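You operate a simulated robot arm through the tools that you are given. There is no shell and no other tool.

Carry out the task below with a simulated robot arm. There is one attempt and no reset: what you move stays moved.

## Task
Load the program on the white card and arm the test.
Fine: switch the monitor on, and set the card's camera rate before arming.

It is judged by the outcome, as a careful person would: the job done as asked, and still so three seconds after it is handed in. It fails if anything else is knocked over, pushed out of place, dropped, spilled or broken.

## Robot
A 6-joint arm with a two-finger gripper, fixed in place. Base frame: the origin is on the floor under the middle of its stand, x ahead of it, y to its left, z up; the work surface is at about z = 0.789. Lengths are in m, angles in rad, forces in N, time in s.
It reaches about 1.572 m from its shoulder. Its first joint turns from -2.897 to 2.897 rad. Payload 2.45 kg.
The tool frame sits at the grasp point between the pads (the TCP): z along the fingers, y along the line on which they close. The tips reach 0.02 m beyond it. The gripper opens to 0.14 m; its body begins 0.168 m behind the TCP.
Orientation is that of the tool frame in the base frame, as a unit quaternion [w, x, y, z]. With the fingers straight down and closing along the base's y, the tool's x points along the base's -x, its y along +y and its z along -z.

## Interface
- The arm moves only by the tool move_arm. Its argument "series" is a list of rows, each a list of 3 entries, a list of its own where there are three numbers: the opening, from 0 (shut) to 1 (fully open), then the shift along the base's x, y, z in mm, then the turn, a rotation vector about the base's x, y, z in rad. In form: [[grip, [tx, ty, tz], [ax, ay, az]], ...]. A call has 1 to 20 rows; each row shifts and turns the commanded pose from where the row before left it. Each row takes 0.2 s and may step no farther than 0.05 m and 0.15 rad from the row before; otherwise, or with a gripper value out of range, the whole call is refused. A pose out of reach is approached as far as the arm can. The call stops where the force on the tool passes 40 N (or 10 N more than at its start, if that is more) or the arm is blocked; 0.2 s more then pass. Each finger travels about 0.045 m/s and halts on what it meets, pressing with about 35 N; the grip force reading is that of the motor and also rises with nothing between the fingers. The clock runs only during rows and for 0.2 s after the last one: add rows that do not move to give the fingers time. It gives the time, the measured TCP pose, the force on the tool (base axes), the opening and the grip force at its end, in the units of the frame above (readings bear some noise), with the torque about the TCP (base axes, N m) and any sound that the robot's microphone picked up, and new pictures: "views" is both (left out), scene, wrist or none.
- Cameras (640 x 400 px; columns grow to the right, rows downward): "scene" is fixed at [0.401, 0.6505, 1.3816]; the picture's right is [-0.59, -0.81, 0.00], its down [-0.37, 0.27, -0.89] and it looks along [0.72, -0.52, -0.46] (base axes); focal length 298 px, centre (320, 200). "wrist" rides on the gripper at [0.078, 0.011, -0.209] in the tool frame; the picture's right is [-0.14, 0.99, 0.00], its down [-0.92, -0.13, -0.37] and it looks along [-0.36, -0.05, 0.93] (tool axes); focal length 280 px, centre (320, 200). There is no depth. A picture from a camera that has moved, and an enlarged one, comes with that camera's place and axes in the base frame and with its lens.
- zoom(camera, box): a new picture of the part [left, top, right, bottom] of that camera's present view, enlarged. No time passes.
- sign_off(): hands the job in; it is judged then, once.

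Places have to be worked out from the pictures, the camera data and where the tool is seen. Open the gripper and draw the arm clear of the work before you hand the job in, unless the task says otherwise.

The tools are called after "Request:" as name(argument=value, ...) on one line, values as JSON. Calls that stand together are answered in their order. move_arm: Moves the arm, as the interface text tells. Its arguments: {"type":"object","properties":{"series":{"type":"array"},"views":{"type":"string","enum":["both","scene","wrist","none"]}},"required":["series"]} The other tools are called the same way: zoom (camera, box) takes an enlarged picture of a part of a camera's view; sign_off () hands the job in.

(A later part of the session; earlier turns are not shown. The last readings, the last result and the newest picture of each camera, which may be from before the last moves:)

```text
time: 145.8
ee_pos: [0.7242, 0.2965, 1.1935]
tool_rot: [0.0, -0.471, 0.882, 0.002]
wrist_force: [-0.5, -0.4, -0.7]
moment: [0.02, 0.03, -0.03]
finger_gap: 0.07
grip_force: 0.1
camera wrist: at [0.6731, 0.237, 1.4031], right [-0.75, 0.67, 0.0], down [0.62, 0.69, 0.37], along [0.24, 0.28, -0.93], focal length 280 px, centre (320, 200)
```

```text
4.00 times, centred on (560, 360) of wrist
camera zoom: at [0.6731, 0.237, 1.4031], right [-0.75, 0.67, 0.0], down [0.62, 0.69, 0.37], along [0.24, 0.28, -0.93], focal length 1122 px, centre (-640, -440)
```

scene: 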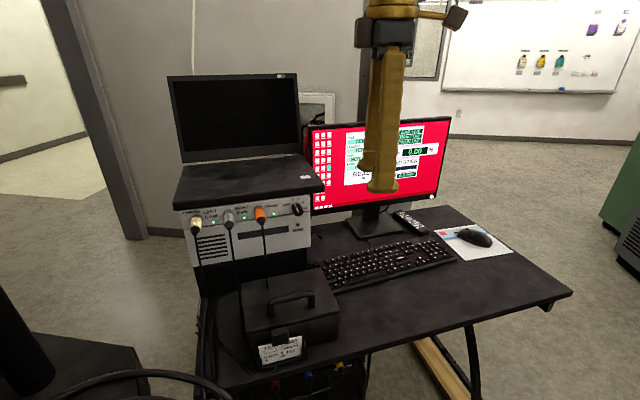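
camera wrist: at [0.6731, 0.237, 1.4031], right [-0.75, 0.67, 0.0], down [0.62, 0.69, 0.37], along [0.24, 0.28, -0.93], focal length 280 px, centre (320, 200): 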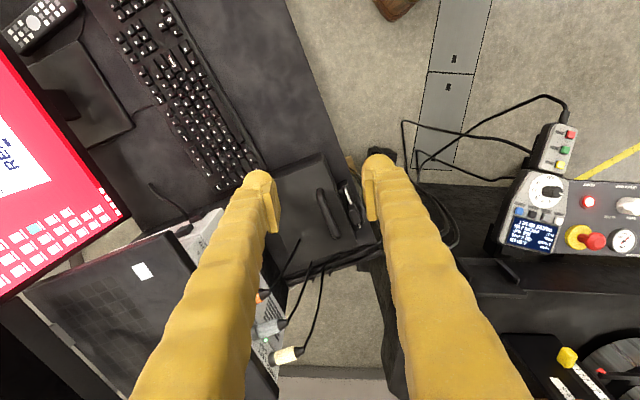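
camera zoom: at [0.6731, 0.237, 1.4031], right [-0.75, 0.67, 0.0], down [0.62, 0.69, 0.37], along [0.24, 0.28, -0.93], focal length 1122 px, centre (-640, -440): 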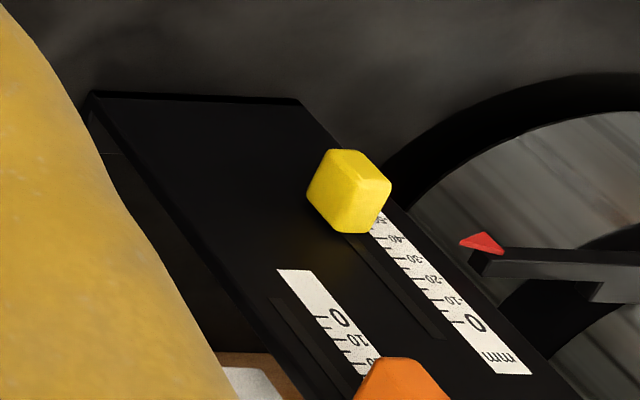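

This is the load-frame console: a handset with UP, DOWN, TEST and ZERO keys, RESET (lit), an emergency stop, grip controls, and a pendant with END, RUN and HOLD. I'll turn further left to see the rest of it and look for an ARM control.

Request:
move_arm(series=[[0.5, [-20, 15, 0], [0, 0, 0.12]], [0.5, [-20, 15, 0], [0, 0, 0.12]], [0.5, [-20, 15, 0], [0, 0, 0.12]], [0.5, [-20, 15, 0], [0, 0, 0.12]], [0.5, [-10, 10, 0], [0, 0, 0.1]], [0.5, [0, 0, 0], [0, 0, 0]]])

Request:
zoom(camera="wrist", box=[380, 60, 640, 260])

Request:
zoom(camera="wrist", box=[440, 200, 640, 400])

```text
time: 147.2
ee_pos: [0.6323, 0.3665, 1.1938]
tool_rot: [-0.001, -0.704, 0.71, 0.002]
wrist_force: [0.7, -1.1, -0.2]
moment: [0.01, 0.01, 0.01]
finger_gap: 0.07
grip_force: 0.0
camera wrist: at [0.6222, 0.2885, 1.4035], right [-0.99, 0.15, 0.0], down [0.14, 0.92, 0.37], along [0.05, 0.37, -0.93], focal length 280 px, centre (320, 200)
```

scene: 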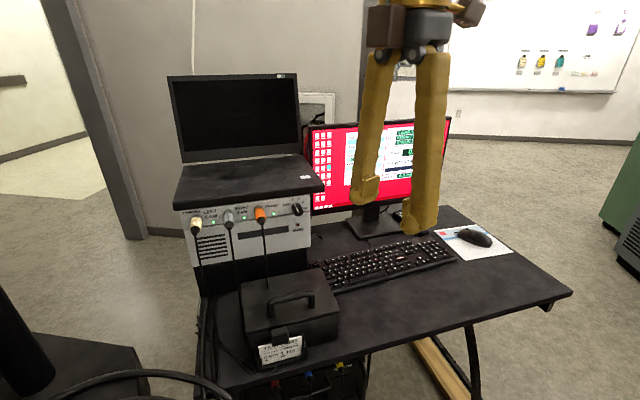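
wrist: 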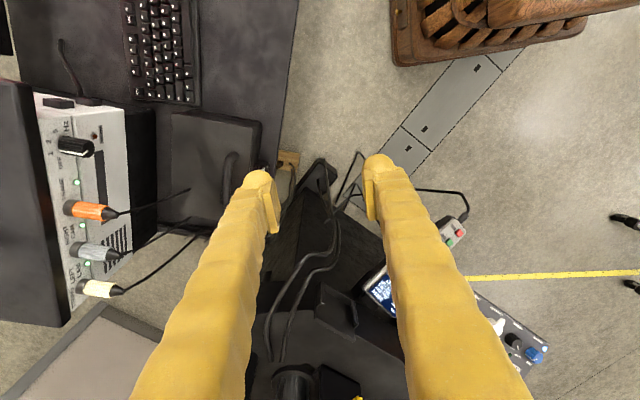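

```text
2.00 times, centred on (510, 160) of wrist
camera zoom: at [0.6222, 0.2885, 1.4035], right [-0.99, 0.15, 0.0], down [0.14, 0.92, 0.37], along [0.05, 0.37, -0.93], focal length 561 px, centre (-60, 280)
```

zoom: 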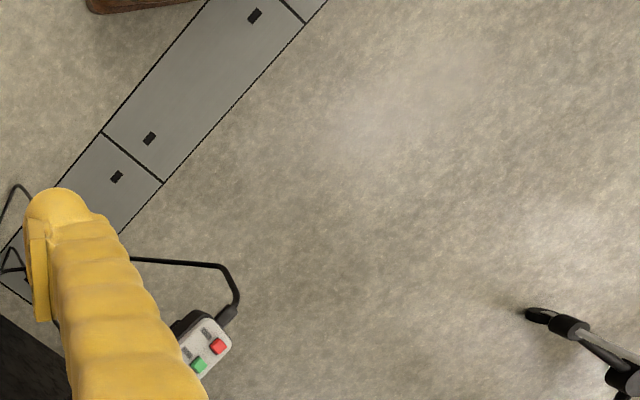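

```text
2.00 times, centred on (540, 300) of wrist
camera zoom: at [0.6222, 0.2885, 1.4035], right [-0.99, 0.15, 0.0], down [0.14, 0.92, 0.37], along [0.05, 0.37, -0.93], focal length 561 px, centre (-120, 0)
```

zoom: 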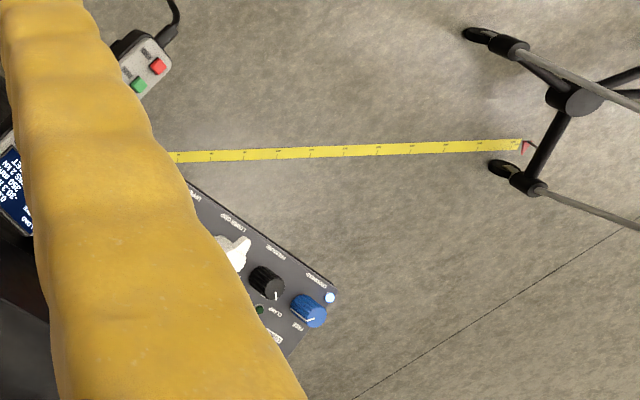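

The console lies to the left at roughly (0.54, 0.70, 0.93) running toward (0.21, 0.93). I'll reposition, with the gripper shut, so the wrist camera can see all of it unobstructed.

Request:
move_arm(series=[[0, [-15, 15, 0], [0, 0, -0.14]], [0, [-15, 15, 0], [0, 0, -0.14]], [0, [-15, 15, 0], [0, 0, -0.14]], [0, [-15, 15, 0], [0, 0, -0.14]], [0, [-10, 10, 0], [0, 0, 0]], [0, [0, 0, 0], [0, 0, 0]], [0, [0, 0, 0], [0, 0, 0]]], views="wrist")

Request:
zoom(camera="wrist", box=[380, 80, 640, 280])

Request:
zoom(camera="wrist", box=[480, 120, 640, 260])

Request:
zoom(camera="wrist", box=[380, 150, 480, 260])

Request:
zoom(camera="wrist", box=[400, 240, 640, 400])

```text
time: 148.8
ee_pos: [0.5617, 0.4353, 1.195]
tool_rot: [0.0, -0.479, 0.878, 0.002]
wrist_force: [0.1, 0.2, 0.4]
moment: [-0.03, 0.0, 0.0]
finger_gap: 0.0002
grip_force: 29.6
camera wrist: at [0.5122, 0.3755, 1.4038], right [-0.76, 0.65, 0.0], down [0.61, 0.7, 0.37], along [0.24, 0.28, -0.93], focal length 280 px, centre (320, 200)
```

wrist: 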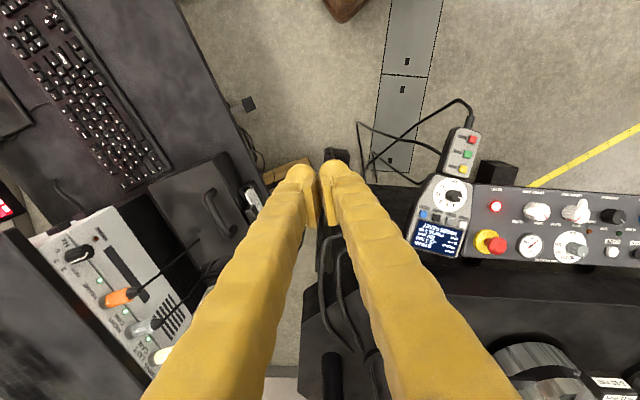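

```text
2.00 times, centred on (510, 180) of wrist
camera zoom: at [0.5122, 0.3755, 1.4038], right [-0.76, 0.65, 0.0], down [0.61, 0.7, 0.37], along [0.24, 0.28, -0.93], focal length 561 px, centre (-60, 240)
```

zoom: 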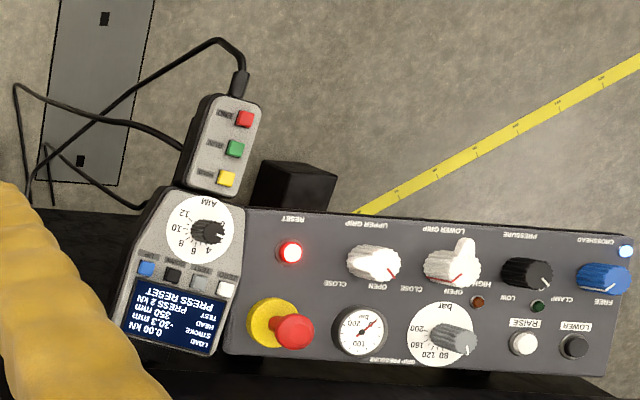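

```text
2.86 times, centred on (560, 190) of wrist
camera zoom: at [0.5122, 0.3755, 1.4038], right [-0.76, 0.65, 0.0], down [0.61, 0.7, 0.37], along [0.24, 0.28, -0.93], focal length 801 px, centre (-366, 229)
```

zoom: 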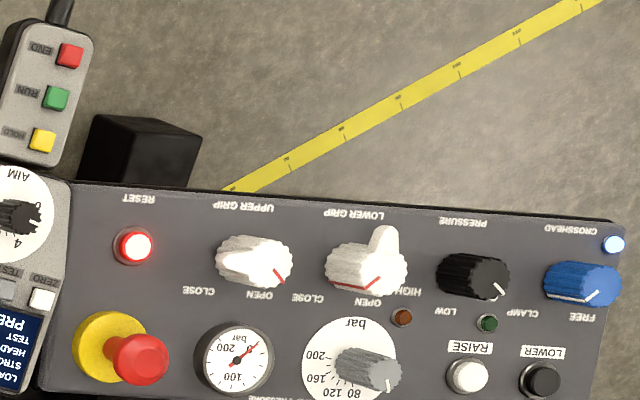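

```text
3.64 times, centred on (430, 205) of wrist
camera zoom: at [0.5122, 0.3755, 1.4038], right [-0.76, 0.65, 0.0], down [0.61, 0.7, 0.37], along [0.24, 0.28, -0.93], focal length 1020 px, centre (-80, 182)
```

zoom: 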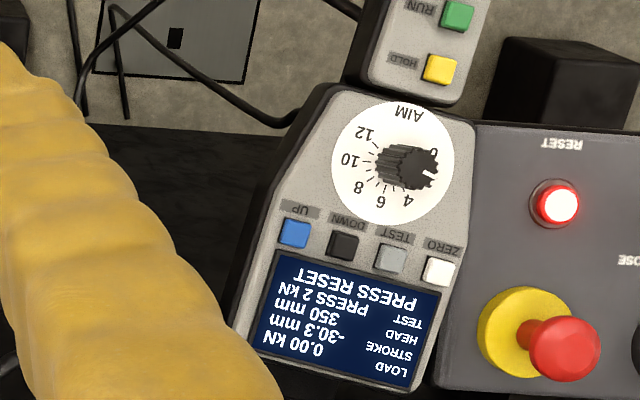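

```text
2.50 times, centred on (520, 320) of wrist
camera zoom: at [0.5122, 0.3755, 1.4038], right [-0.76, 0.65, 0.0], down [0.61, 0.7, 0.37], along [0.24, 0.28, -0.93], focal length 701 px, centre (-180, -100)
```

zoom: 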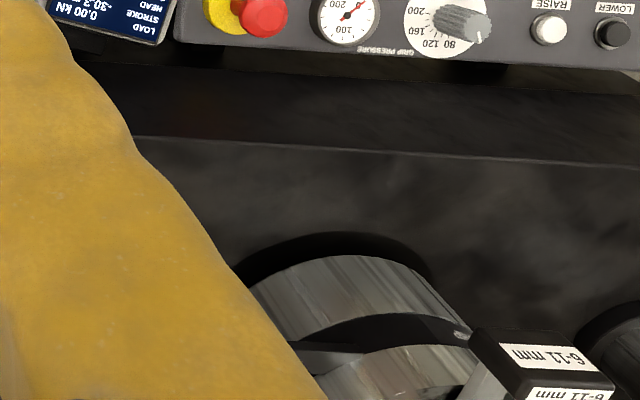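

The console has RESET, grips, pressure, crosshead, RAISE and LOWER, but I see nothing labelled ARM yet. I'll check the pump unit and the rest of the room with the scene camera.

Request:
zoom(camera="scene", box=[600, 170, 640, 240])

Request:
zoom(camera="scene", box=[585, 100, 640, 175])

Request:
zoom(camera="scene", box=[480, 0, 640, 110])

Request:
zoom(camera="wrist", box=[560, 180, 640, 260])

Request:
zoom(camera="wrist", box=[480, 340, 640, 400])

```text
5.71 times, centred on (620, 205) of scene
camera zoom: at [0.401, 0.6505, 1.3816], right [-0.59, -0.81, 0.0], down [-0.37, 0.27, -0.89], along [0.72, -0.52, -0.46], focal length 1701 px, centre (-1394, 171)
```

zoom: 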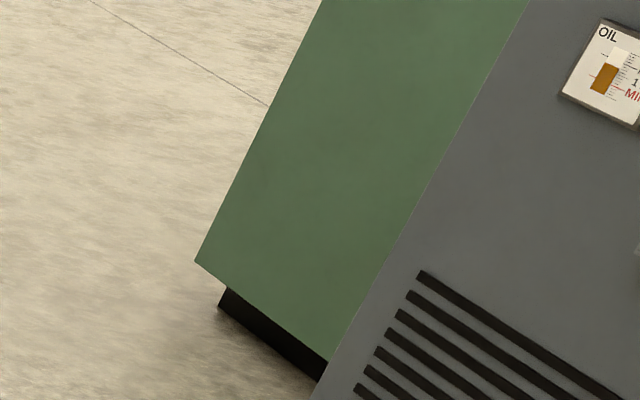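

```text
5.33 times, centred on (612, 138) of scene
camera zoom: at [0.401, 0.6505, 1.3816], right [-0.59, -0.81, 0.0], down [-0.37, 0.27, -0.89], along [0.72, -0.52, -0.46], focal length 1588 px, centre (-1240, 533)
```

zoom: 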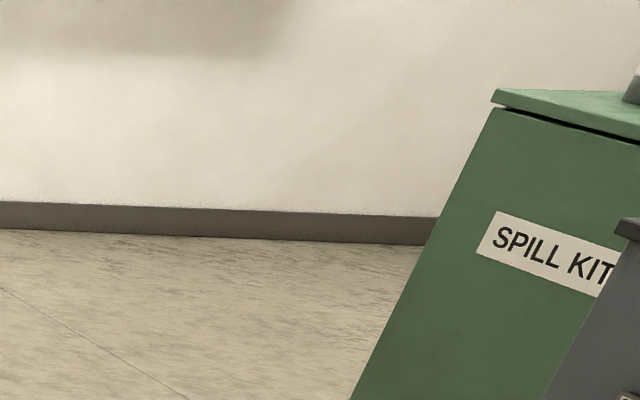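

```text
3.64 times, centred on (560, 55) of scene
camera zoom: at [0.401, 0.6505, 1.3816], right [-0.59, -0.81, 0.0], down [-0.37, 0.27, -0.89], along [0.72, -0.52, -0.46], focal length 1082 px, centre (-553, 727)
```

zoom: 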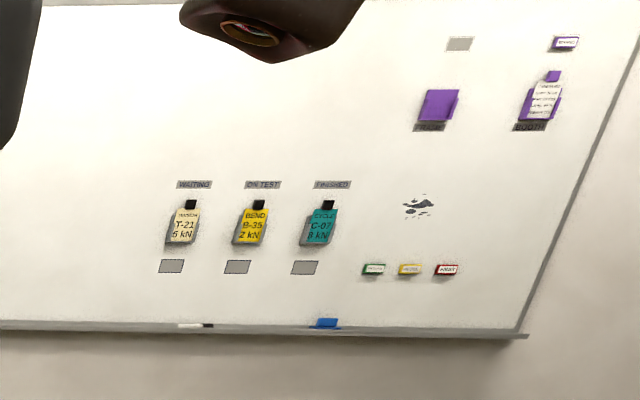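

```text
5.00 times, centred on (600, 220) of wrist
camera zoom: at [0.5122, 0.3755, 1.4038], right [-0.76, 0.65, 0.0], down [0.61, 0.7, 0.37], along [0.24, 0.28, -0.93], focal length 1402 px, centre (-1080, 100)
```

zoom: 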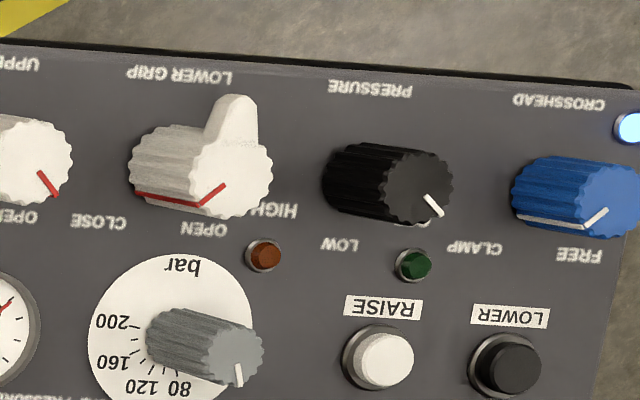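

```text
4.00 times, centred on (560, 370) of wrist
camera zoom: at [0.5122, 0.3755, 1.4038], right [-0.76, 0.65, 0.0], down [0.61, 0.7, 0.37], along [0.24, 0.28, -0.93], focal length 1122 px, centre (-640, -480)
```

zoom: 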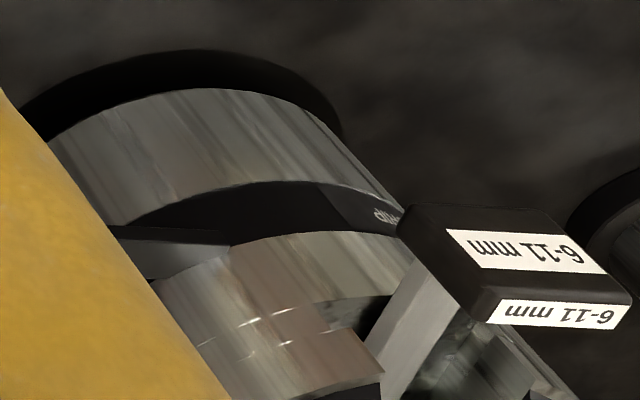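

No ARM label yet, so I'll keep scanning the robot's surroundings, turning further left and toward the back with the tool down.

Request:
move_arm(series=[[0, [-20, 0, 5], [0, 0, 0.14]], [0, [-20, 0, 5], [0, 0, 0.14]], [0, [-20, 0, 5], [0, 0, 0.14]], [0, [-20, 0, 5], [0, 0, 0.14]], [0, [-20, 0, 0], [0, 0, 0.14]], [0, [-20, 0, 0], [0, 0, 0.14]], [0, [-20, 0, 0], [0, 0, 0.14]], [0, [-20, 0, 0], [0, 0, 0.14]], [0, [0, 0, 0], [0, 0, 0]]], views="wrist")

Request:
zoom(camera="wrist", box=[0, 0, 320, 200])

Request:
zoom(camera="wrist", box=[320, 0, 640, 200])

Request:
zoom(camera="wrist", box=[0, 200, 240, 400])

Request:
zoom(camera="wrist", box=[420, 200, 640, 400])

```text
time: 150.8
ee_pos: [0.4056, 0.4363, 1.2145]
tool_rot: [0.001, 0.872, -0.489, -0.001]
wrist_force: [-0.3, 0.6, 0.0]
moment: [0.02, -0.03, -0.01]
finger_gap: 0.0
grip_force: 29.4
camera wrist: at [0.4381, 0.3644, 1.4237], right [-0.92, -0.4, 0.0], down [-0.37, 0.85, 0.37], along [-0.15, 0.34, -0.93], focal length 280 px, centre (320, 200)
```

wrist: 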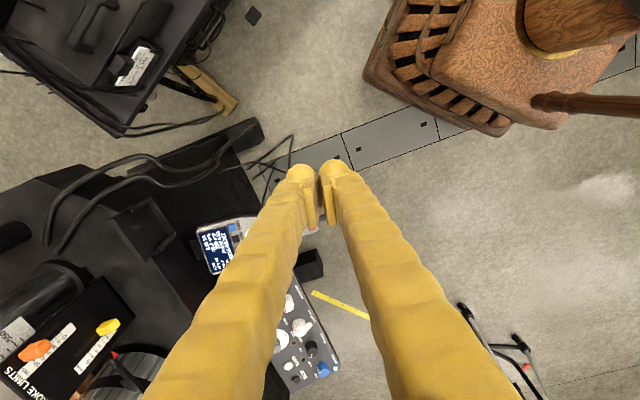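

```text
2.00 times, centred on (160, 100) of wrist
camera zoom: at [0.4381, 0.3644, 1.4237], right [-0.92, -0.4, 0.0], down [-0.37, 0.85, 0.37], along [-0.15, 0.34, -0.93], focal length 561 px, centre (640, 400)
```

zoom: 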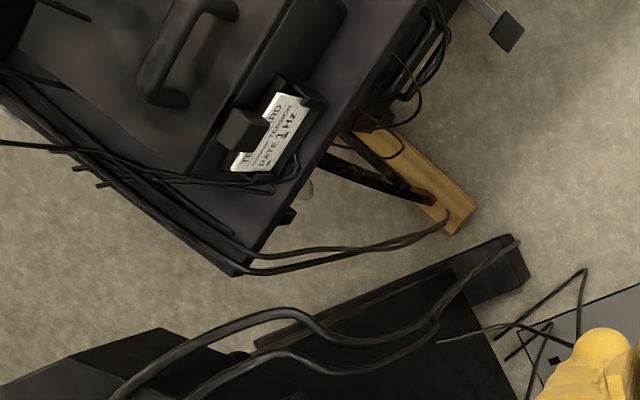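

```text
2.00 times, centred on (480, 100) of wrist
camera zoom: at [0.4381, 0.3644, 1.4237], right [-0.92, -0.4, 0.0], down [-0.37, 0.85, 0.37], along [-0.15, 0.34, -0.93], focal length 561 px, centre (0, 400)
```

zoom: 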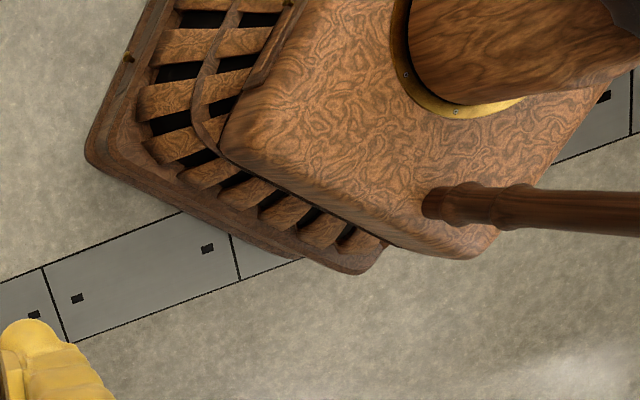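

```text
2.00 times, centred on (120, 300) of wrist
camera zoom: at [0.4381, 0.3644, 1.4237], right [-0.92, -0.4, 0.0], down [-0.37, 0.85, 0.37], along [-0.15, 0.34, -0.93], focal length 561 px, centre (720, 0)
```

zoom: 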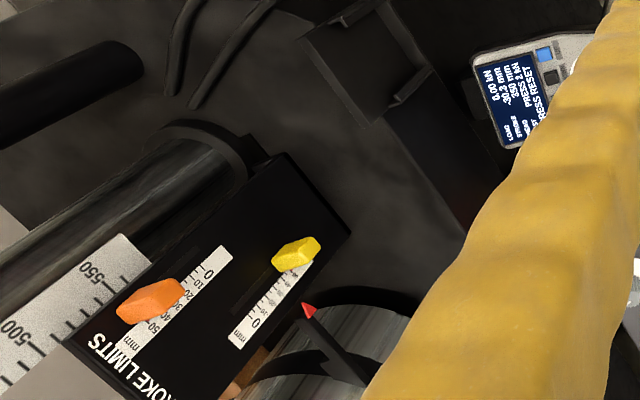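

```text
2.00 times, centred on (530, 300) of wrist
camera zoom: at [0.4381, 0.3644, 1.4237], right [-0.92, -0.4, 0.0], down [-0.37, 0.85, 0.37], along [-0.15, 0.34, -0.93], focal length 561 px, centre (-100, 0)
```

zoom: 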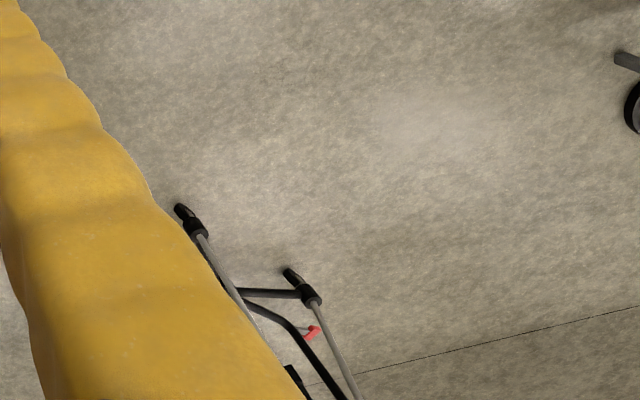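

No ARM control elsewhere so far. The pendant (END/RUN/HOLD) by the frame is at about (0.35, 0.69, 0.78) and the handset display at (0.52, 0.77, 0.86); I'll get a closer look at their labels and at how the pendant is held.

Request:
move_arm(series=[[0, [15, 5, -20], [0, 0, -0.14]], [0, [10, 5, -20], [0, 0, -0.14]], [0, [5, 10, -20], [0, 0, -0.14]], [0, [5, 10, -20], [0, 0, -0.14]], [0, [0, 10, -20], [0, 0, -0.1]], [0, [0, 5, -20], [0, 0, 0]], [0, [0, 0, 0], [0, 0, 0]]], views="both")

Request:
zoom(camera="wrist", box=[360, 60, 620, 260])

```text
time: 152.4
ee_pos: [0.439, 0.4824, 1.093]
tool_rot: [-0.001, -0.667, 0.745, 0.002]
wrist_force: [0.1, -0.1, -0.6]
moment: [0.03, -0.02, 0.0]
finger_gap: 0.0003
grip_force: 29.6
camera wrist: at [0.4211, 0.4064, 1.303], right [-0.97, 0.25, 0.0], down [0.23, 0.9, 0.37], along [0.09, 0.36, -0.93], focal length 280 px, centre (320, 200)
```

scene: 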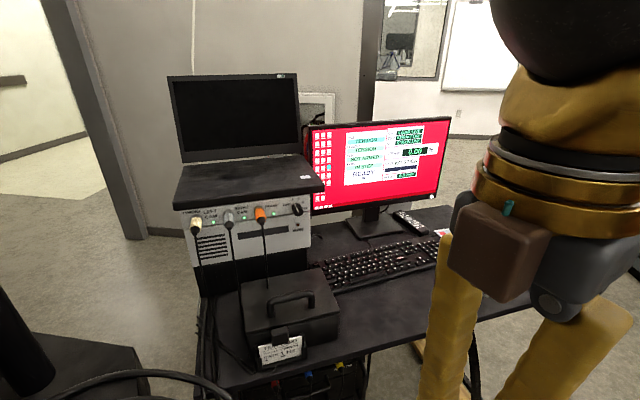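
wrist: 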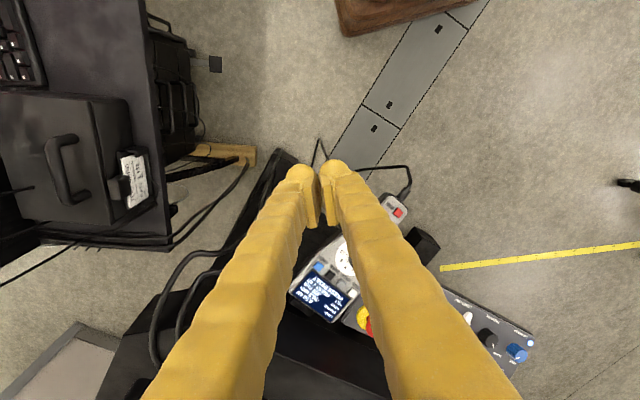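

```text
2.00 times, centred on (490, 160) of wrist
camera zoom: at [0.4211, 0.4064, 1.303], right [-0.97, 0.25, 0.0], down [0.23, 0.9, 0.37], along [0.09, 0.36, -0.93], focal length 561 px, centre (-20, 280)
```

zoom: 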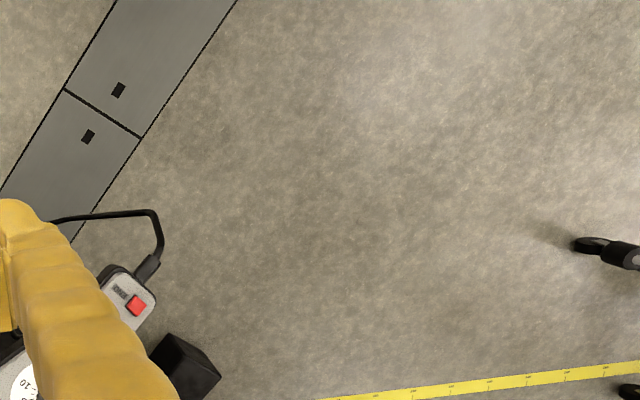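

The fingers block the view; I'll open the gripper so the handset and pendant show between them.

Request:
move_arm(series=[[1, [-30, 5, 0], [0, 0, 0]], [1, [-30, 5, 0], [0, 0, 0]], [1, [0, 0, 0], [0, 0, 0]], [1, [0, 0, 0], [0, 0, 0]], [1, [0, 0, 0], [0, 0, 0]], [1, [0, 0, 0], [0, 0, 0]], [1, [0, 0, 0], [0, 0, 0]], [1, [0, 0, 0], [0, 0, 0]], [1, [0, 0, 0], [0, 0, 0]]], views="wrist")

Request:
zoom(camera="wrist", box=[230, 170, 430, 330])

Request:
zoom(camera="wrist", box=[300, 170, 400, 250])

Request:
zoom(camera="wrist", box=[240, 230, 340, 320])

```text
time: 154.4
ee_pos: [0.3809, 0.4924, 1.0928]
tool_rot: [0.0, -0.667, 0.745, 0.002]
wrist_force: [-0.3, 0.5, -0.6]
moment: [-0.03, 0.0, 0.01]
finger_gap: 0.1401
grip_force: 0.1
camera wrist: at [0.3632, 0.4161, 1.3022], right [-0.97, 0.25, 0.0], down [0.23, 0.9, 0.37], along [0.09, 0.36, -0.93], focal length 280 px, centre (320, 200)
```

wrist: 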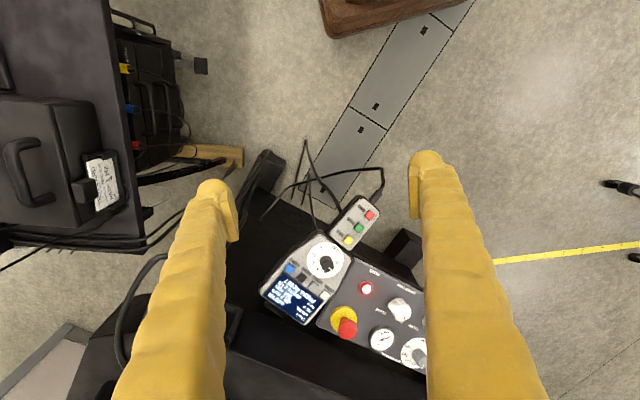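

```text
2.50 times, centred on (330, 250) of wrist
camera zoom: at [0.3632, 0.4161, 1.3022], right [-0.97, 0.25, 0.0], down [0.23, 0.9, 0.37], along [0.09, 0.36, -0.93], focal length 701 px, centre (295, 75)
```

zoom: 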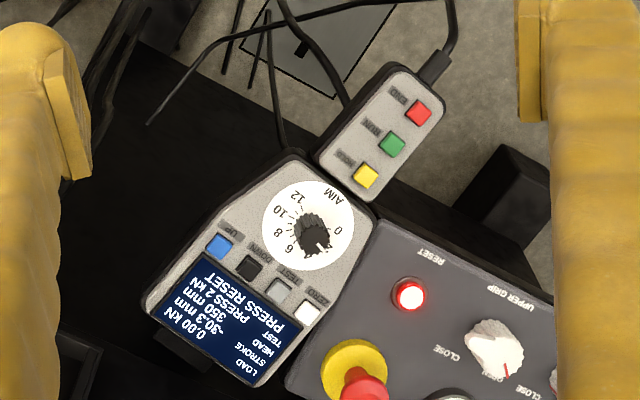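

```text
5.00 times, centred on (350, 210) of wrist
camera zoom: at [0.3632, 0.4161, 1.3022], right [-0.97, 0.25, 0.0], down [0.23, 0.9, 0.37], along [0.09, 0.36, -0.93], focal length 1402 px, centre (170, 150)
```

zoom: 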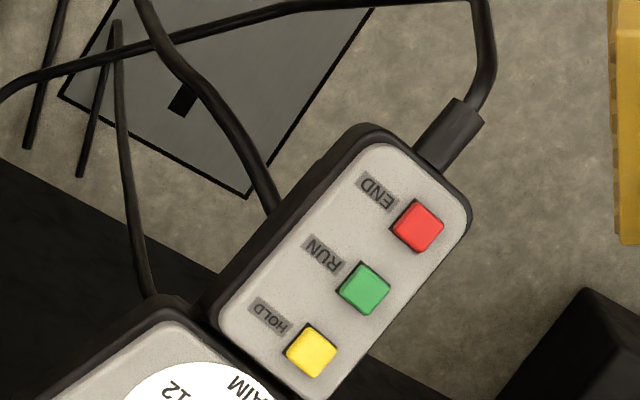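

```text
4.44 times, centred on (290, 275) of wrist
camera zoom: at [0.3632, 0.4161, 1.3022], right [-0.97, 0.25, 0.0], down [0.23, 0.9, 0.37], along [0.09, 0.36, -0.93], focal length 1246 px, centre (453, -133)
```

zoom: 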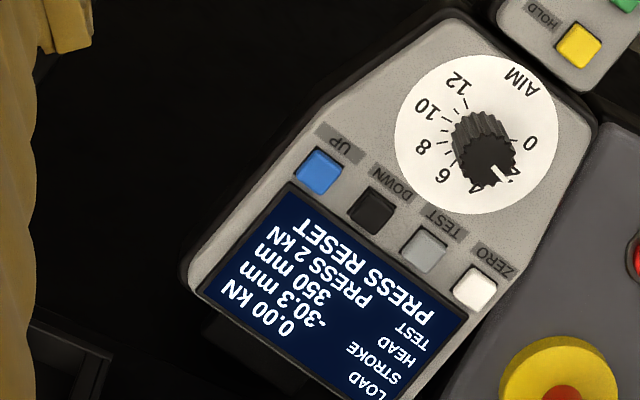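

The labels read END, RUN, HOLD on the pendant, and UP, DOWN, TEST, ZERO on the handset. Before considering RUN I want to see more of the surroundings, so I'll pitch the camera up to look across the frame and the cameras on tripods.

Request:
move_arm(series=[[1, [0, -10, 10], [0.129, -0.0143, 0]], [1, [0, -10, 10], [0.129, -0.0143, 0]], [1, [0, -10, 10], [0.129, -0.0143, 0]], [1, [0, -10, 10], [0.129, -0.0143, 0]], [1, [0, 0, 10], [0.129, -0.0143, 0]], [1, [0, 0, 10], [0.129, -0.0143, 0]], [1, [0, 0, 0], [0, 0, 0]]], views="wrist")

Request:
zoom(camera="wrist", box=[220, 100, 430, 300])

Request:
zoom(camera="wrist", box=[400, 0, 640, 200])

Request:
zoom(camera="wrist", box=[480, 180, 640, 400])

Request:
zoom(camera="wrist", box=[0, 120, 220, 400])

```text
time: 156.0
ee_pos: [0.3775, 0.4505, 1.1533]
tool_rot: [0.283, -0.617, 0.688, 0.255]
wrist_force: [0.1, 0.4, 0.3]
moment: [0.02, 0.0, -0.02]
finger_gap: 0.1399
grip_force: 0.0
camera wrist: at [0.3464, 0.2504, 1.2468], right [-0.97, 0.2, 0.1], down [0.17, 0.38, 0.91], along [0.15, 0.9, -0.4], focal length 280 px, centre (320, 200)
```

wrist: 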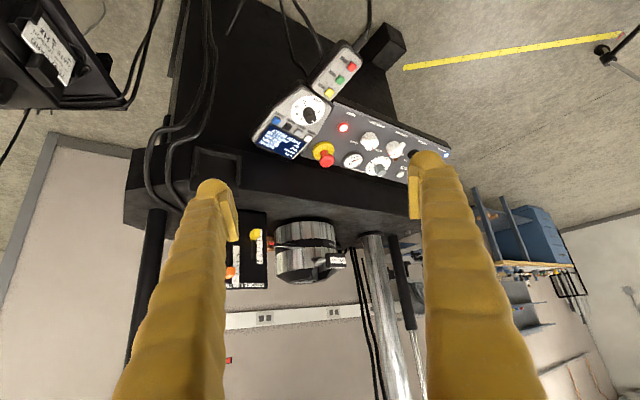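

```text
2.00 times, centred on (325, 200) of wrist
camera zoom: at [0.3464, 0.2504, 1.2468], right [-0.97, 0.2, 0.1], down [0.17, 0.38, 0.91], along [0.15, 0.9, -0.4], focal length 561 px, centre (310, 200)
```

zoom: 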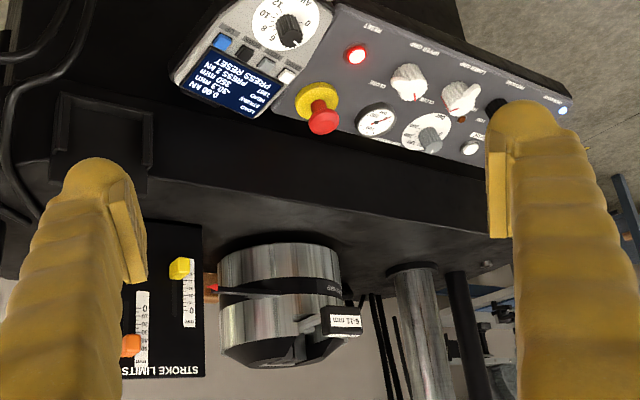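

```text
2.00 times, centred on (520, 100) of wrist
camera zoom: at [0.3464, 0.2504, 1.2468], right [-0.97, 0.2, 0.1], down [0.17, 0.38, 0.91], along [0.15, 0.9, -0.4], focal length 561 px, centre (-80, 400)
```

zoom: 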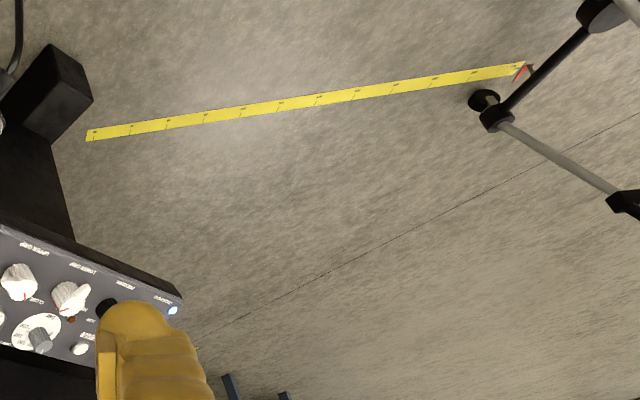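

```text
1.82 times, centred on (560, 290) of wrist
camera zoom: at [0.3464, 0.2504, 1.2468], right [-0.97, 0.2, 0.1], down [0.17, 0.38, 0.91], along [0.15, 0.9, -0.4], focal length 510 px, centre (-116, 36)
```

zoom: 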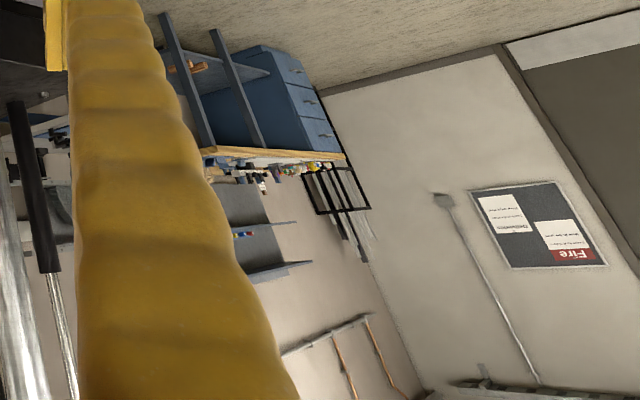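

```text
1.43 times, centred on (110, 260) of wrist
camera zoom: at [0.3464, 0.2504, 1.2468], right [-0.97, 0.2, 0.1], down [0.17, 0.38, 0.91], along [0.15, 0.9, -0.4], focal length 401 px, centre (620, 114)
```

zoom: 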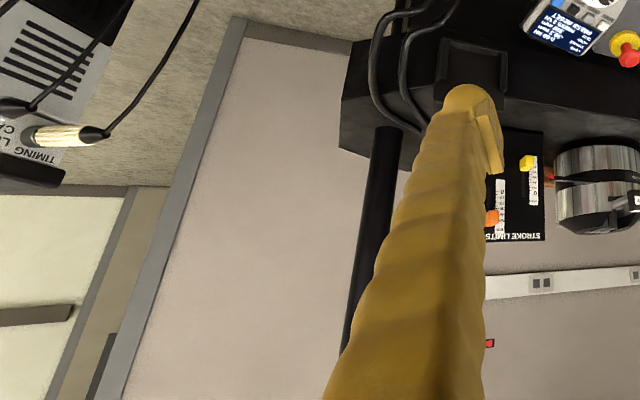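

The frame's interlock is tripped (RESET lit, "PRESS RESET"), so nothing hydraulic can move now. With all the PC keys excluded, RUN on the program pendant is the remaining go/arm control; I'll bring a single tilted fingertip over it carefully and look closely before deciding.

Request:
move_arm(series=[[0, [0, 5, 0], [-0.129, 0.0143, 0]], [0, [0, 5, 0], [-0.129, 0.0143, 0]], [0, [0, 5, 0], [-0.129, 0.0143, 0]], [0, [0, 5, 0], [-0.129, 0.0143, 0]], [0, [0, 10, -10], [-0.129, 0.0143, 0]], [0, [0, 20, -20], [-0.129, 0.0143, 0]], [0, [-5, 25, -25], [0.109, 0.076, 0]], [0, [-10, 25, -25], [0.109, 0.076, 0]], [0, [-10, 25, -25], [0.109, 0.076, 0]], [0, [-10, 25, -25], [0.109, 0.076, 0]], [0, [0, 30, -30], [0, 0, 0]], [0, [0, 0, 0], [0, 0, 0]]], views="both")

Request:
zoom(camera="wrist", box=[220, 60, 460, 220])

```text
time: 158.6
ee_pos: [0.3441, 0.6327, 0.9931]
tool_rot: [0.032, -0.643, 0.719, 0.262]
wrist_force: [-0.2, 0.1, -0.2]
moment: [0.01, -0.02, -0.01]
finger_gap: 0.0
grip_force: 29.5
camera wrist: at [0.3836, 0.4766, 1.1473], right [-0.91, 0.16, 0.39], down [0.39, 0.68, 0.63], along [-0.16, 0.72, -0.68], focal length 280 px, centre (320, 200)
```

scene: 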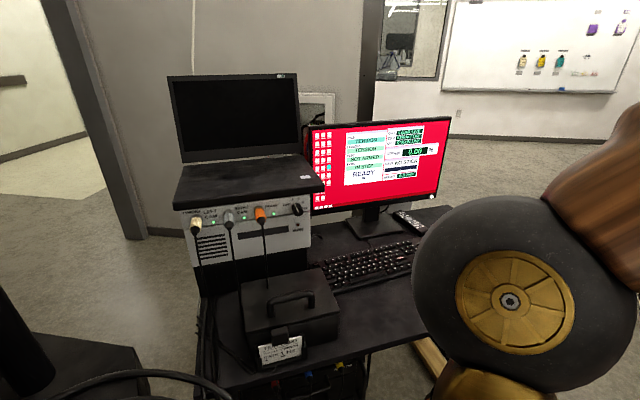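
wrist: 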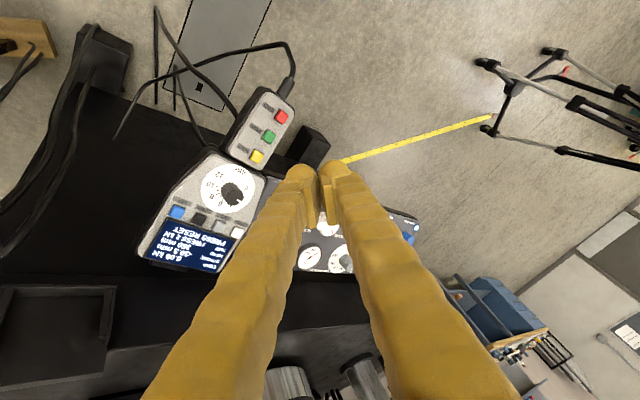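

```text
2.50 times, centred on (340, 140) of wrist
camera zoom: at [0.3836, 0.4766, 1.1473], right [-0.91, 0.16, 0.39], down [0.39, 0.68, 0.63], along [-0.16, 0.72, -0.68], focal length 701 px, centre (270, 350)
```

zoom: 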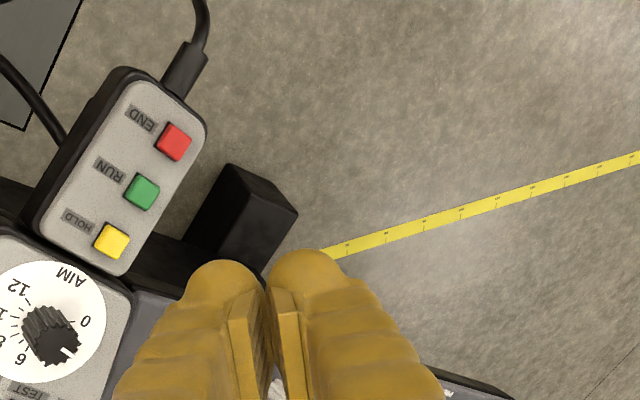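

RUN is confirmed at (0.3505, 0.6926, 0.785), and the pendant sits firmly against the handset bracket. I'll hover just above RUN to check alignment and clearances; I won't press yet.

Request:
move_arm(series=[[0, [-1, 17, -33], [0, 0, 0]], [0, [-1, 17, -33], [0, 0, 0]], [0, [0, 17, -33], [0, 0, 0]], [0, [0, 16, -33], [0, 0, 0]], [0, [0, 0, 0], [0, 0, 0]]], views="wrist")

Request:
zoom(camera="wrist", box=[230, 80, 390, 210])

Request:
zoom(camera="scene", box=[335, 120, 445, 190])

```text
time: 159.8
ee_pos: [0.341, 0.7006, 0.8597]
tool_rot: [0.031, -0.644, 0.718, 0.262]
wrist_force: [-0.4, -0.3, -0.3]
moment: [0.0, 0.03, 0.03]
finger_gap: 0.0
grip_force: 29.5
camera wrist: at [0.3788, 0.5431, 1.0135], right [-0.91, 0.16, 0.39], down [0.38, 0.68, 0.63], along [-0.16, 0.72, -0.68], focal length 280 px, centre (320, 200)
```

wrist: 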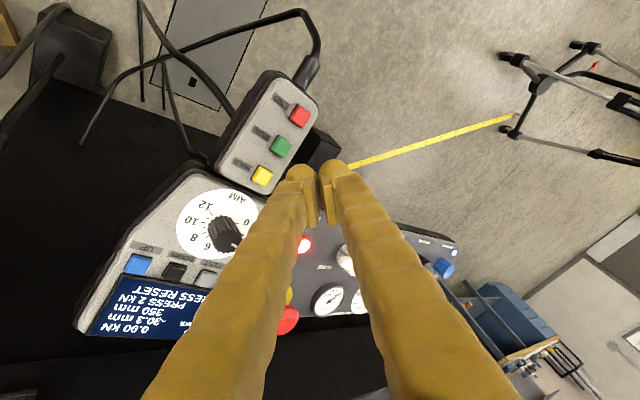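

```text
3.08 times, centred on (310, 145) of wrist
camera zoom: at [0.3788, 0.5431, 1.0135], right [-0.91, 0.16, 0.39], down [0.38, 0.68, 0.63], along [-0.16, 0.72, -0.68], focal length 863 px, centre (351, 369)
```

zoom: 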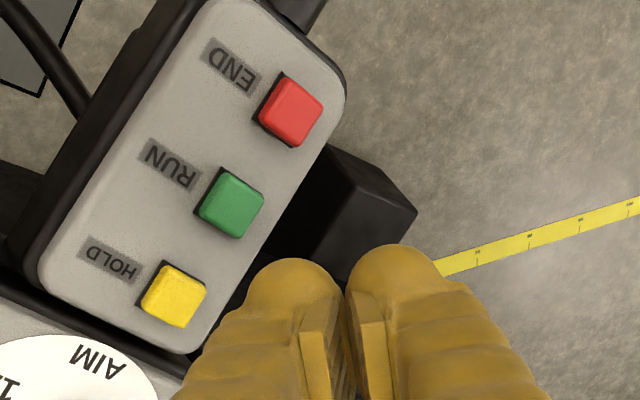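

```text
5.71 times, centred on (390, 155) of scene
camera zoom: at [0.401, 0.6505, 1.3816], right [-0.59, -0.81, 0.0], down [-0.37, 0.27, -0.89], along [0.72, -0.52, -0.46], focal length 1701 px, centre (-80, 457)
```

zoom: 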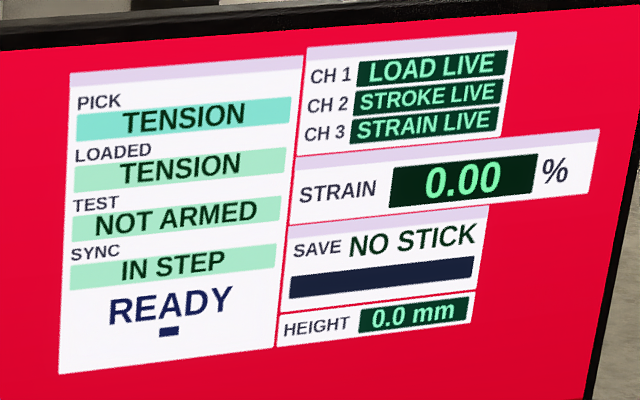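

The message line still says READY and the interlock is tripped, so RUN cannot start any motion now; pressing it can only arm or be refused with a reason. The ball is aligned on RUN to about 1 mm, so I'll lower toward it and press lightly.

Request:
move_arm(series=[[0, [1, -1, -15], [0, 0, 0]], [0, [0, 0, -13], [0, 0, 0]], [0, [0, 0, -7], [0, 0, 0]], [0, [0, 0, 0], [0, 0, 0]]], views="wrist")

Request:
zoom(camera="wrist", box=[230, 80, 390, 210])

```text
time: 160.8
ee_pos: [0.3425, 0.6972, 0.8263]
tool_rot: [0.032, -0.642, 0.719, 0.263]
wrist_force: [0.4, 0.4, 0.6]
moment: [0.0, -0.02, -0.01]
finger_gap: 0.0
grip_force: 29.0
camera wrist: at [0.3803, 0.5408, 0.9802], right [-0.91, 0.16, 0.39], down [0.39, 0.68, 0.63], along [-0.16, 0.72, -0.68], focal length 280 px, centre (320, 200)
```

wrist: 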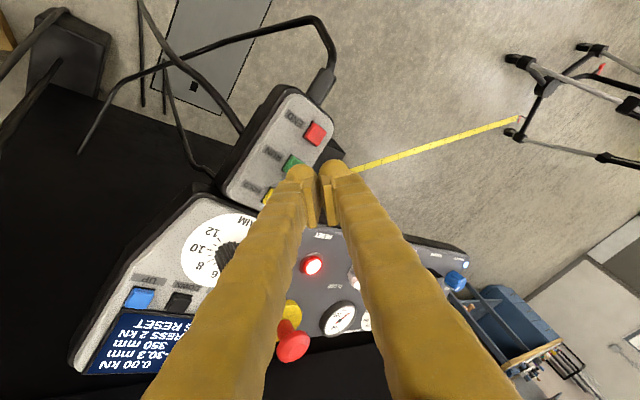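

```text
3.08 times, centred on (310, 145) of wrist
camera zoom: at [0.3803, 0.5408, 0.9802], right [-0.91, 0.16, 0.39], down [0.39, 0.68, 0.63], along [-0.16, 0.72, -0.68], focal length 863 px, centre (351, 369)
```

zoom: 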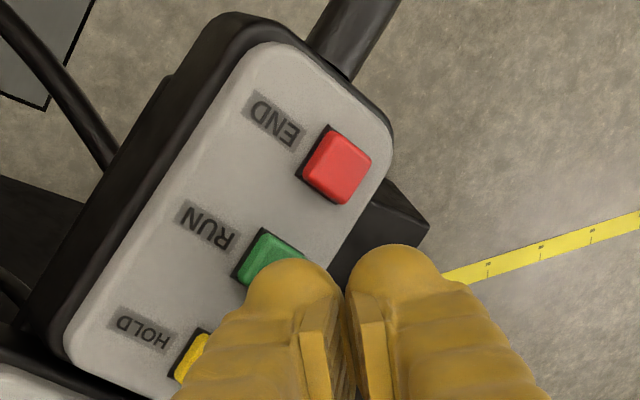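

I'll nudge 2 mm and press RUN in small steps, watching force and sound.

Request:
move_arm(series=[[0, [0, 2, -5], [0, 0, 0]], [0, [0, 0, -2], [0, 0, 0]], [0, [0, 0, 0], [0, 0, 0]]], views="none")

Request:
move_arm(series=[[0, [0, 0, -1.5], [0, 0, 0]], [0, [0, 0, 0], [0, 0, 0]]], views="none")

Request:
move_arm(series=[[0, [0, 0, -1.5], [0, 0, 0]], [0, [0, 0, 0], [0, 0, 0]]], views="none")

```text
time: 161.6
ee_pos: [0.3415, 0.6995, 0.8214]
tool_rot: [0.031, -0.643, 0.719, 0.262]
wrist_force: [1.1, 0.2, 0.8]
moment: [0.0, -0.02, 0.0]
finger_gap: 0.0003
grip_force: 29.4
```

```text
time: 162.2
ee_pos: [0.3431, 0.7011, 0.8194]
tool_rot: [0.031, -0.643, 0.719, 0.262]
wrist_force: [0.2, 0.0, -0.8]
moment: [0.02, 0.0, 0.01]
finger_gap: 0.0
grip_force: 30.2
```

```text
time: 162.8
ee_pos: [0.3432, 0.6995, 0.8164]
tool_rot: [0.032, -0.643, 0.719, 0.262]
wrist_force: [-0.2, -1.0, 0.3]
moment: [-0.04, 0.01, -0.01]
finger_gap: 0.0
grip_force: 29.3
```

Still free; continuing gently in 1–1.5 mm steps.

Request:
move_arm(series=[[0, [0, 0, -1.5], [0, 0, 0]], [0, [0, 0, 0], [0, 0, 0]]], views="none")

Request:
move_arm(series=[[0, [0, 0, -1.2], [0, 0, 0]], [0, [0, 0, 0], [0, 0, 0]]], views="none")

Request:
move_arm(series=[[0, [0, 0, -1.2], [0, 0, 0]], [0, [0, 0, 0], [0, 0, 0]]], views="wrist")

```text
time: 163.4
ee_pos: [0.3421, 0.7014, 0.8153]
tool_rot: [0.031, -0.643, 0.719, 0.262]
wrist_force: [-0.7, -0.3, -0.3]
moment: [0.04, 0.03, -0.02]
finger_gap: 0.0
grip_force: 29.2
```

```text
time: 164.0
ee_pos: [0.3428, 0.7002, 0.8137]
tool_rot: [0.031, -0.643, 0.719, 0.263]
wrist_force: [-0.5, -0.5, -0.2]
moment: [0.02, 0.03, 0.02]
finger_gap: 0.0
grip_force: 29.4
```

```text
time: 164.6
ee_pos: [0.3442, 0.6983, 0.8136]
tool_rot: [0.032, -0.643, 0.719, 0.263]
wrist_force: [0.8, -0.1, 0.5]
moment: [0.03, -0.01, 0.02]
finger_gap: 0.0
grip_force: 29.9
camera wrist: at [0.3819, 0.5424, 0.9669], right [-0.91, 0.16, 0.39], down [0.39, 0.68, 0.63], along [-0.16, 0.72, -0.68], focal length 280 px, centre (320, 200)
```

wrist: 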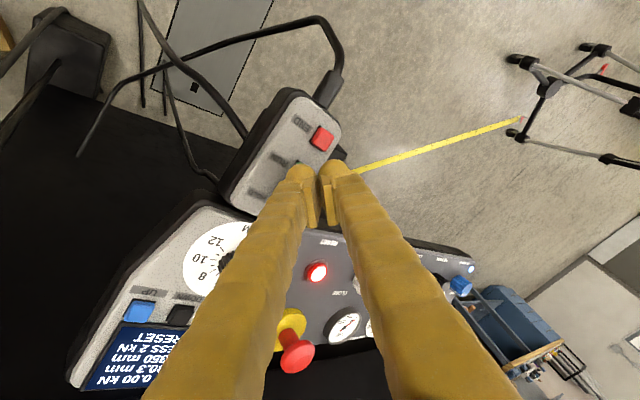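

Still no contact at fingertip height ≈0.786. A few more small steps.

Request:
move_arm(series=[[0, [0, 0, -1.2], [0, 0, 0]], [0, [0, 0, 0], [0, 0, 0]]], views="none")

Request:
move_arm(series=[[0, [0, 0, -1.2], [0, 0, 0]], [0, [0, 0, 0], [0, 0, 0]]], views="none")

Request:
move_arm(series=[[0, [0, 0, -1.2], [0, 0, 0]], [0, [0, 0, 0], [0, 0, 0]]], views="none")

```text
time: 165.2
ee_pos: [0.3422, 0.6995, 0.8124]
tool_rot: [0.031, -0.643, 0.719, 0.263]
wrist_force: [-0.3, -0.5, 1.9]
moment: [-0.04, -0.02, 0.01]
finger_gap: 0.0
grip_force: 29.4
heard: click
```

```text
time: 165.8
ee_pos: [0.3422, 0.6996, 0.8099]
tool_rot: [0.031, -0.643, 0.719, 0.262]
wrist_force: [-0.3, 0.1, 2.6]
moment: [0.03, 0.0, 0.01]
finger_gap: 0.0
grip_force: 29.1
```

```text
time: 166.4
ee_pos: [0.3426, 0.6996, 0.8092]
tool_rot: [0.031, -0.643, 0.719, 0.263]
wrist_force: [0.1, -3.6, 7.3]
moment: [-0.14, -0.04, -0.01]
finger_gap: 0.0
grip_force: 29.3
```

RUN clicked. I'll lift straight off and check the PC screen and the handset display.

Request:
move_arm(series=[[0, [0, 0, 10], [0, 0, 0]], [0, [0, -10, 35], [0, 0, 0]], [0, [0, -15, 40], [0, 0, 0]], [0, [0, 0, 0], [0, 0, 0]]], views="both")

Request:
zoom(camera="scene", box=[335, 120, 445, 190])

Request:
zoom(camera="wrist", box=[60, 60, 340, 320])

```text
time: 167.4
ee_pos: [0.3433, 0.6772, 0.8937]
tool_rot: [0.031, -0.643, 0.719, 0.263]
wrist_force: [-0.4, 0.3, -0.1]
moment: [-0.01, -0.01, -0.02]
finger_gap: 0.0
grip_force: 29.5
camera wrist: at [0.3825, 0.5189, 1.0482], right [-0.91, 0.16, 0.39], down [0.39, 0.68, 0.63], along [-0.16, 0.72, -0.68], focal length 280 px, centre (320, 200)
```

scene: 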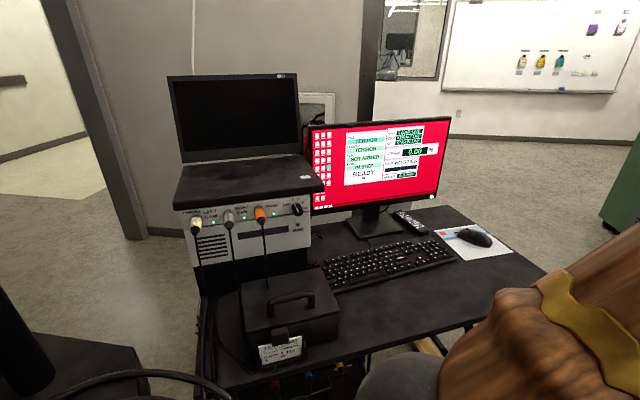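
wrist: 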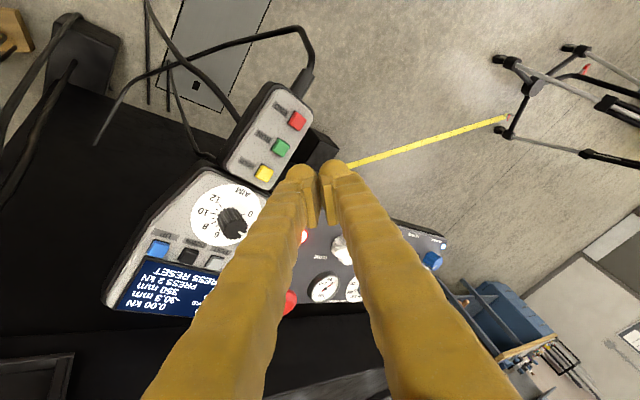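

```text
5.71 times, centred on (390, 155) of scene
camera zoom: at [0.401, 0.6505, 1.3816], right [-0.59, -0.81, 0.0], down [-0.37, 0.27, -0.89], along [0.72, -0.52, -0.46], focal length 1701 px, centre (-80, 457)
```

zoom: 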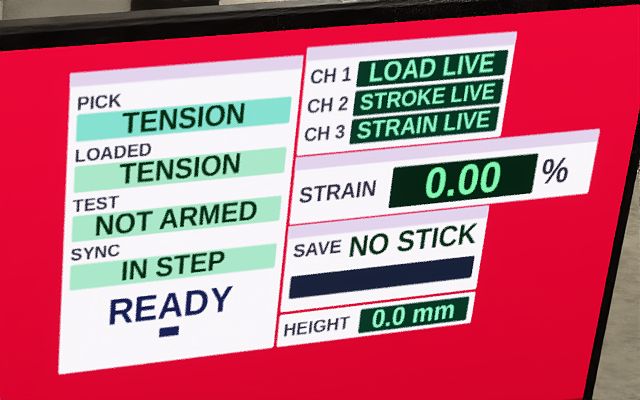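

```text
1.54 times, centred on (200, 190) of wrist
camera zoom: at [0.3825, 0.5189, 1.0482], right [-0.91, 0.16, 0.39], down [0.39, 0.68, 0.63], along [-0.16, 0.72, -0.68], focal length 431 px, centre (505, 215)
```

zoom: 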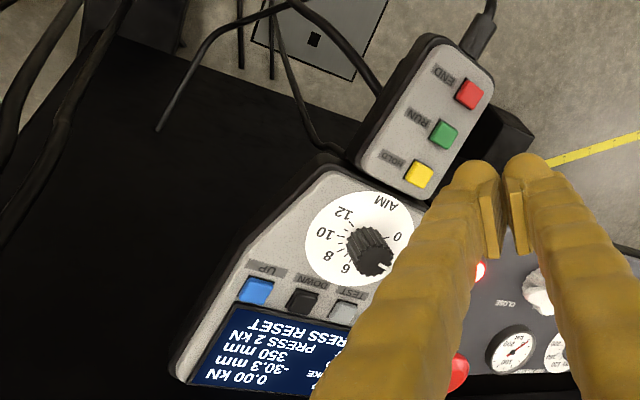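

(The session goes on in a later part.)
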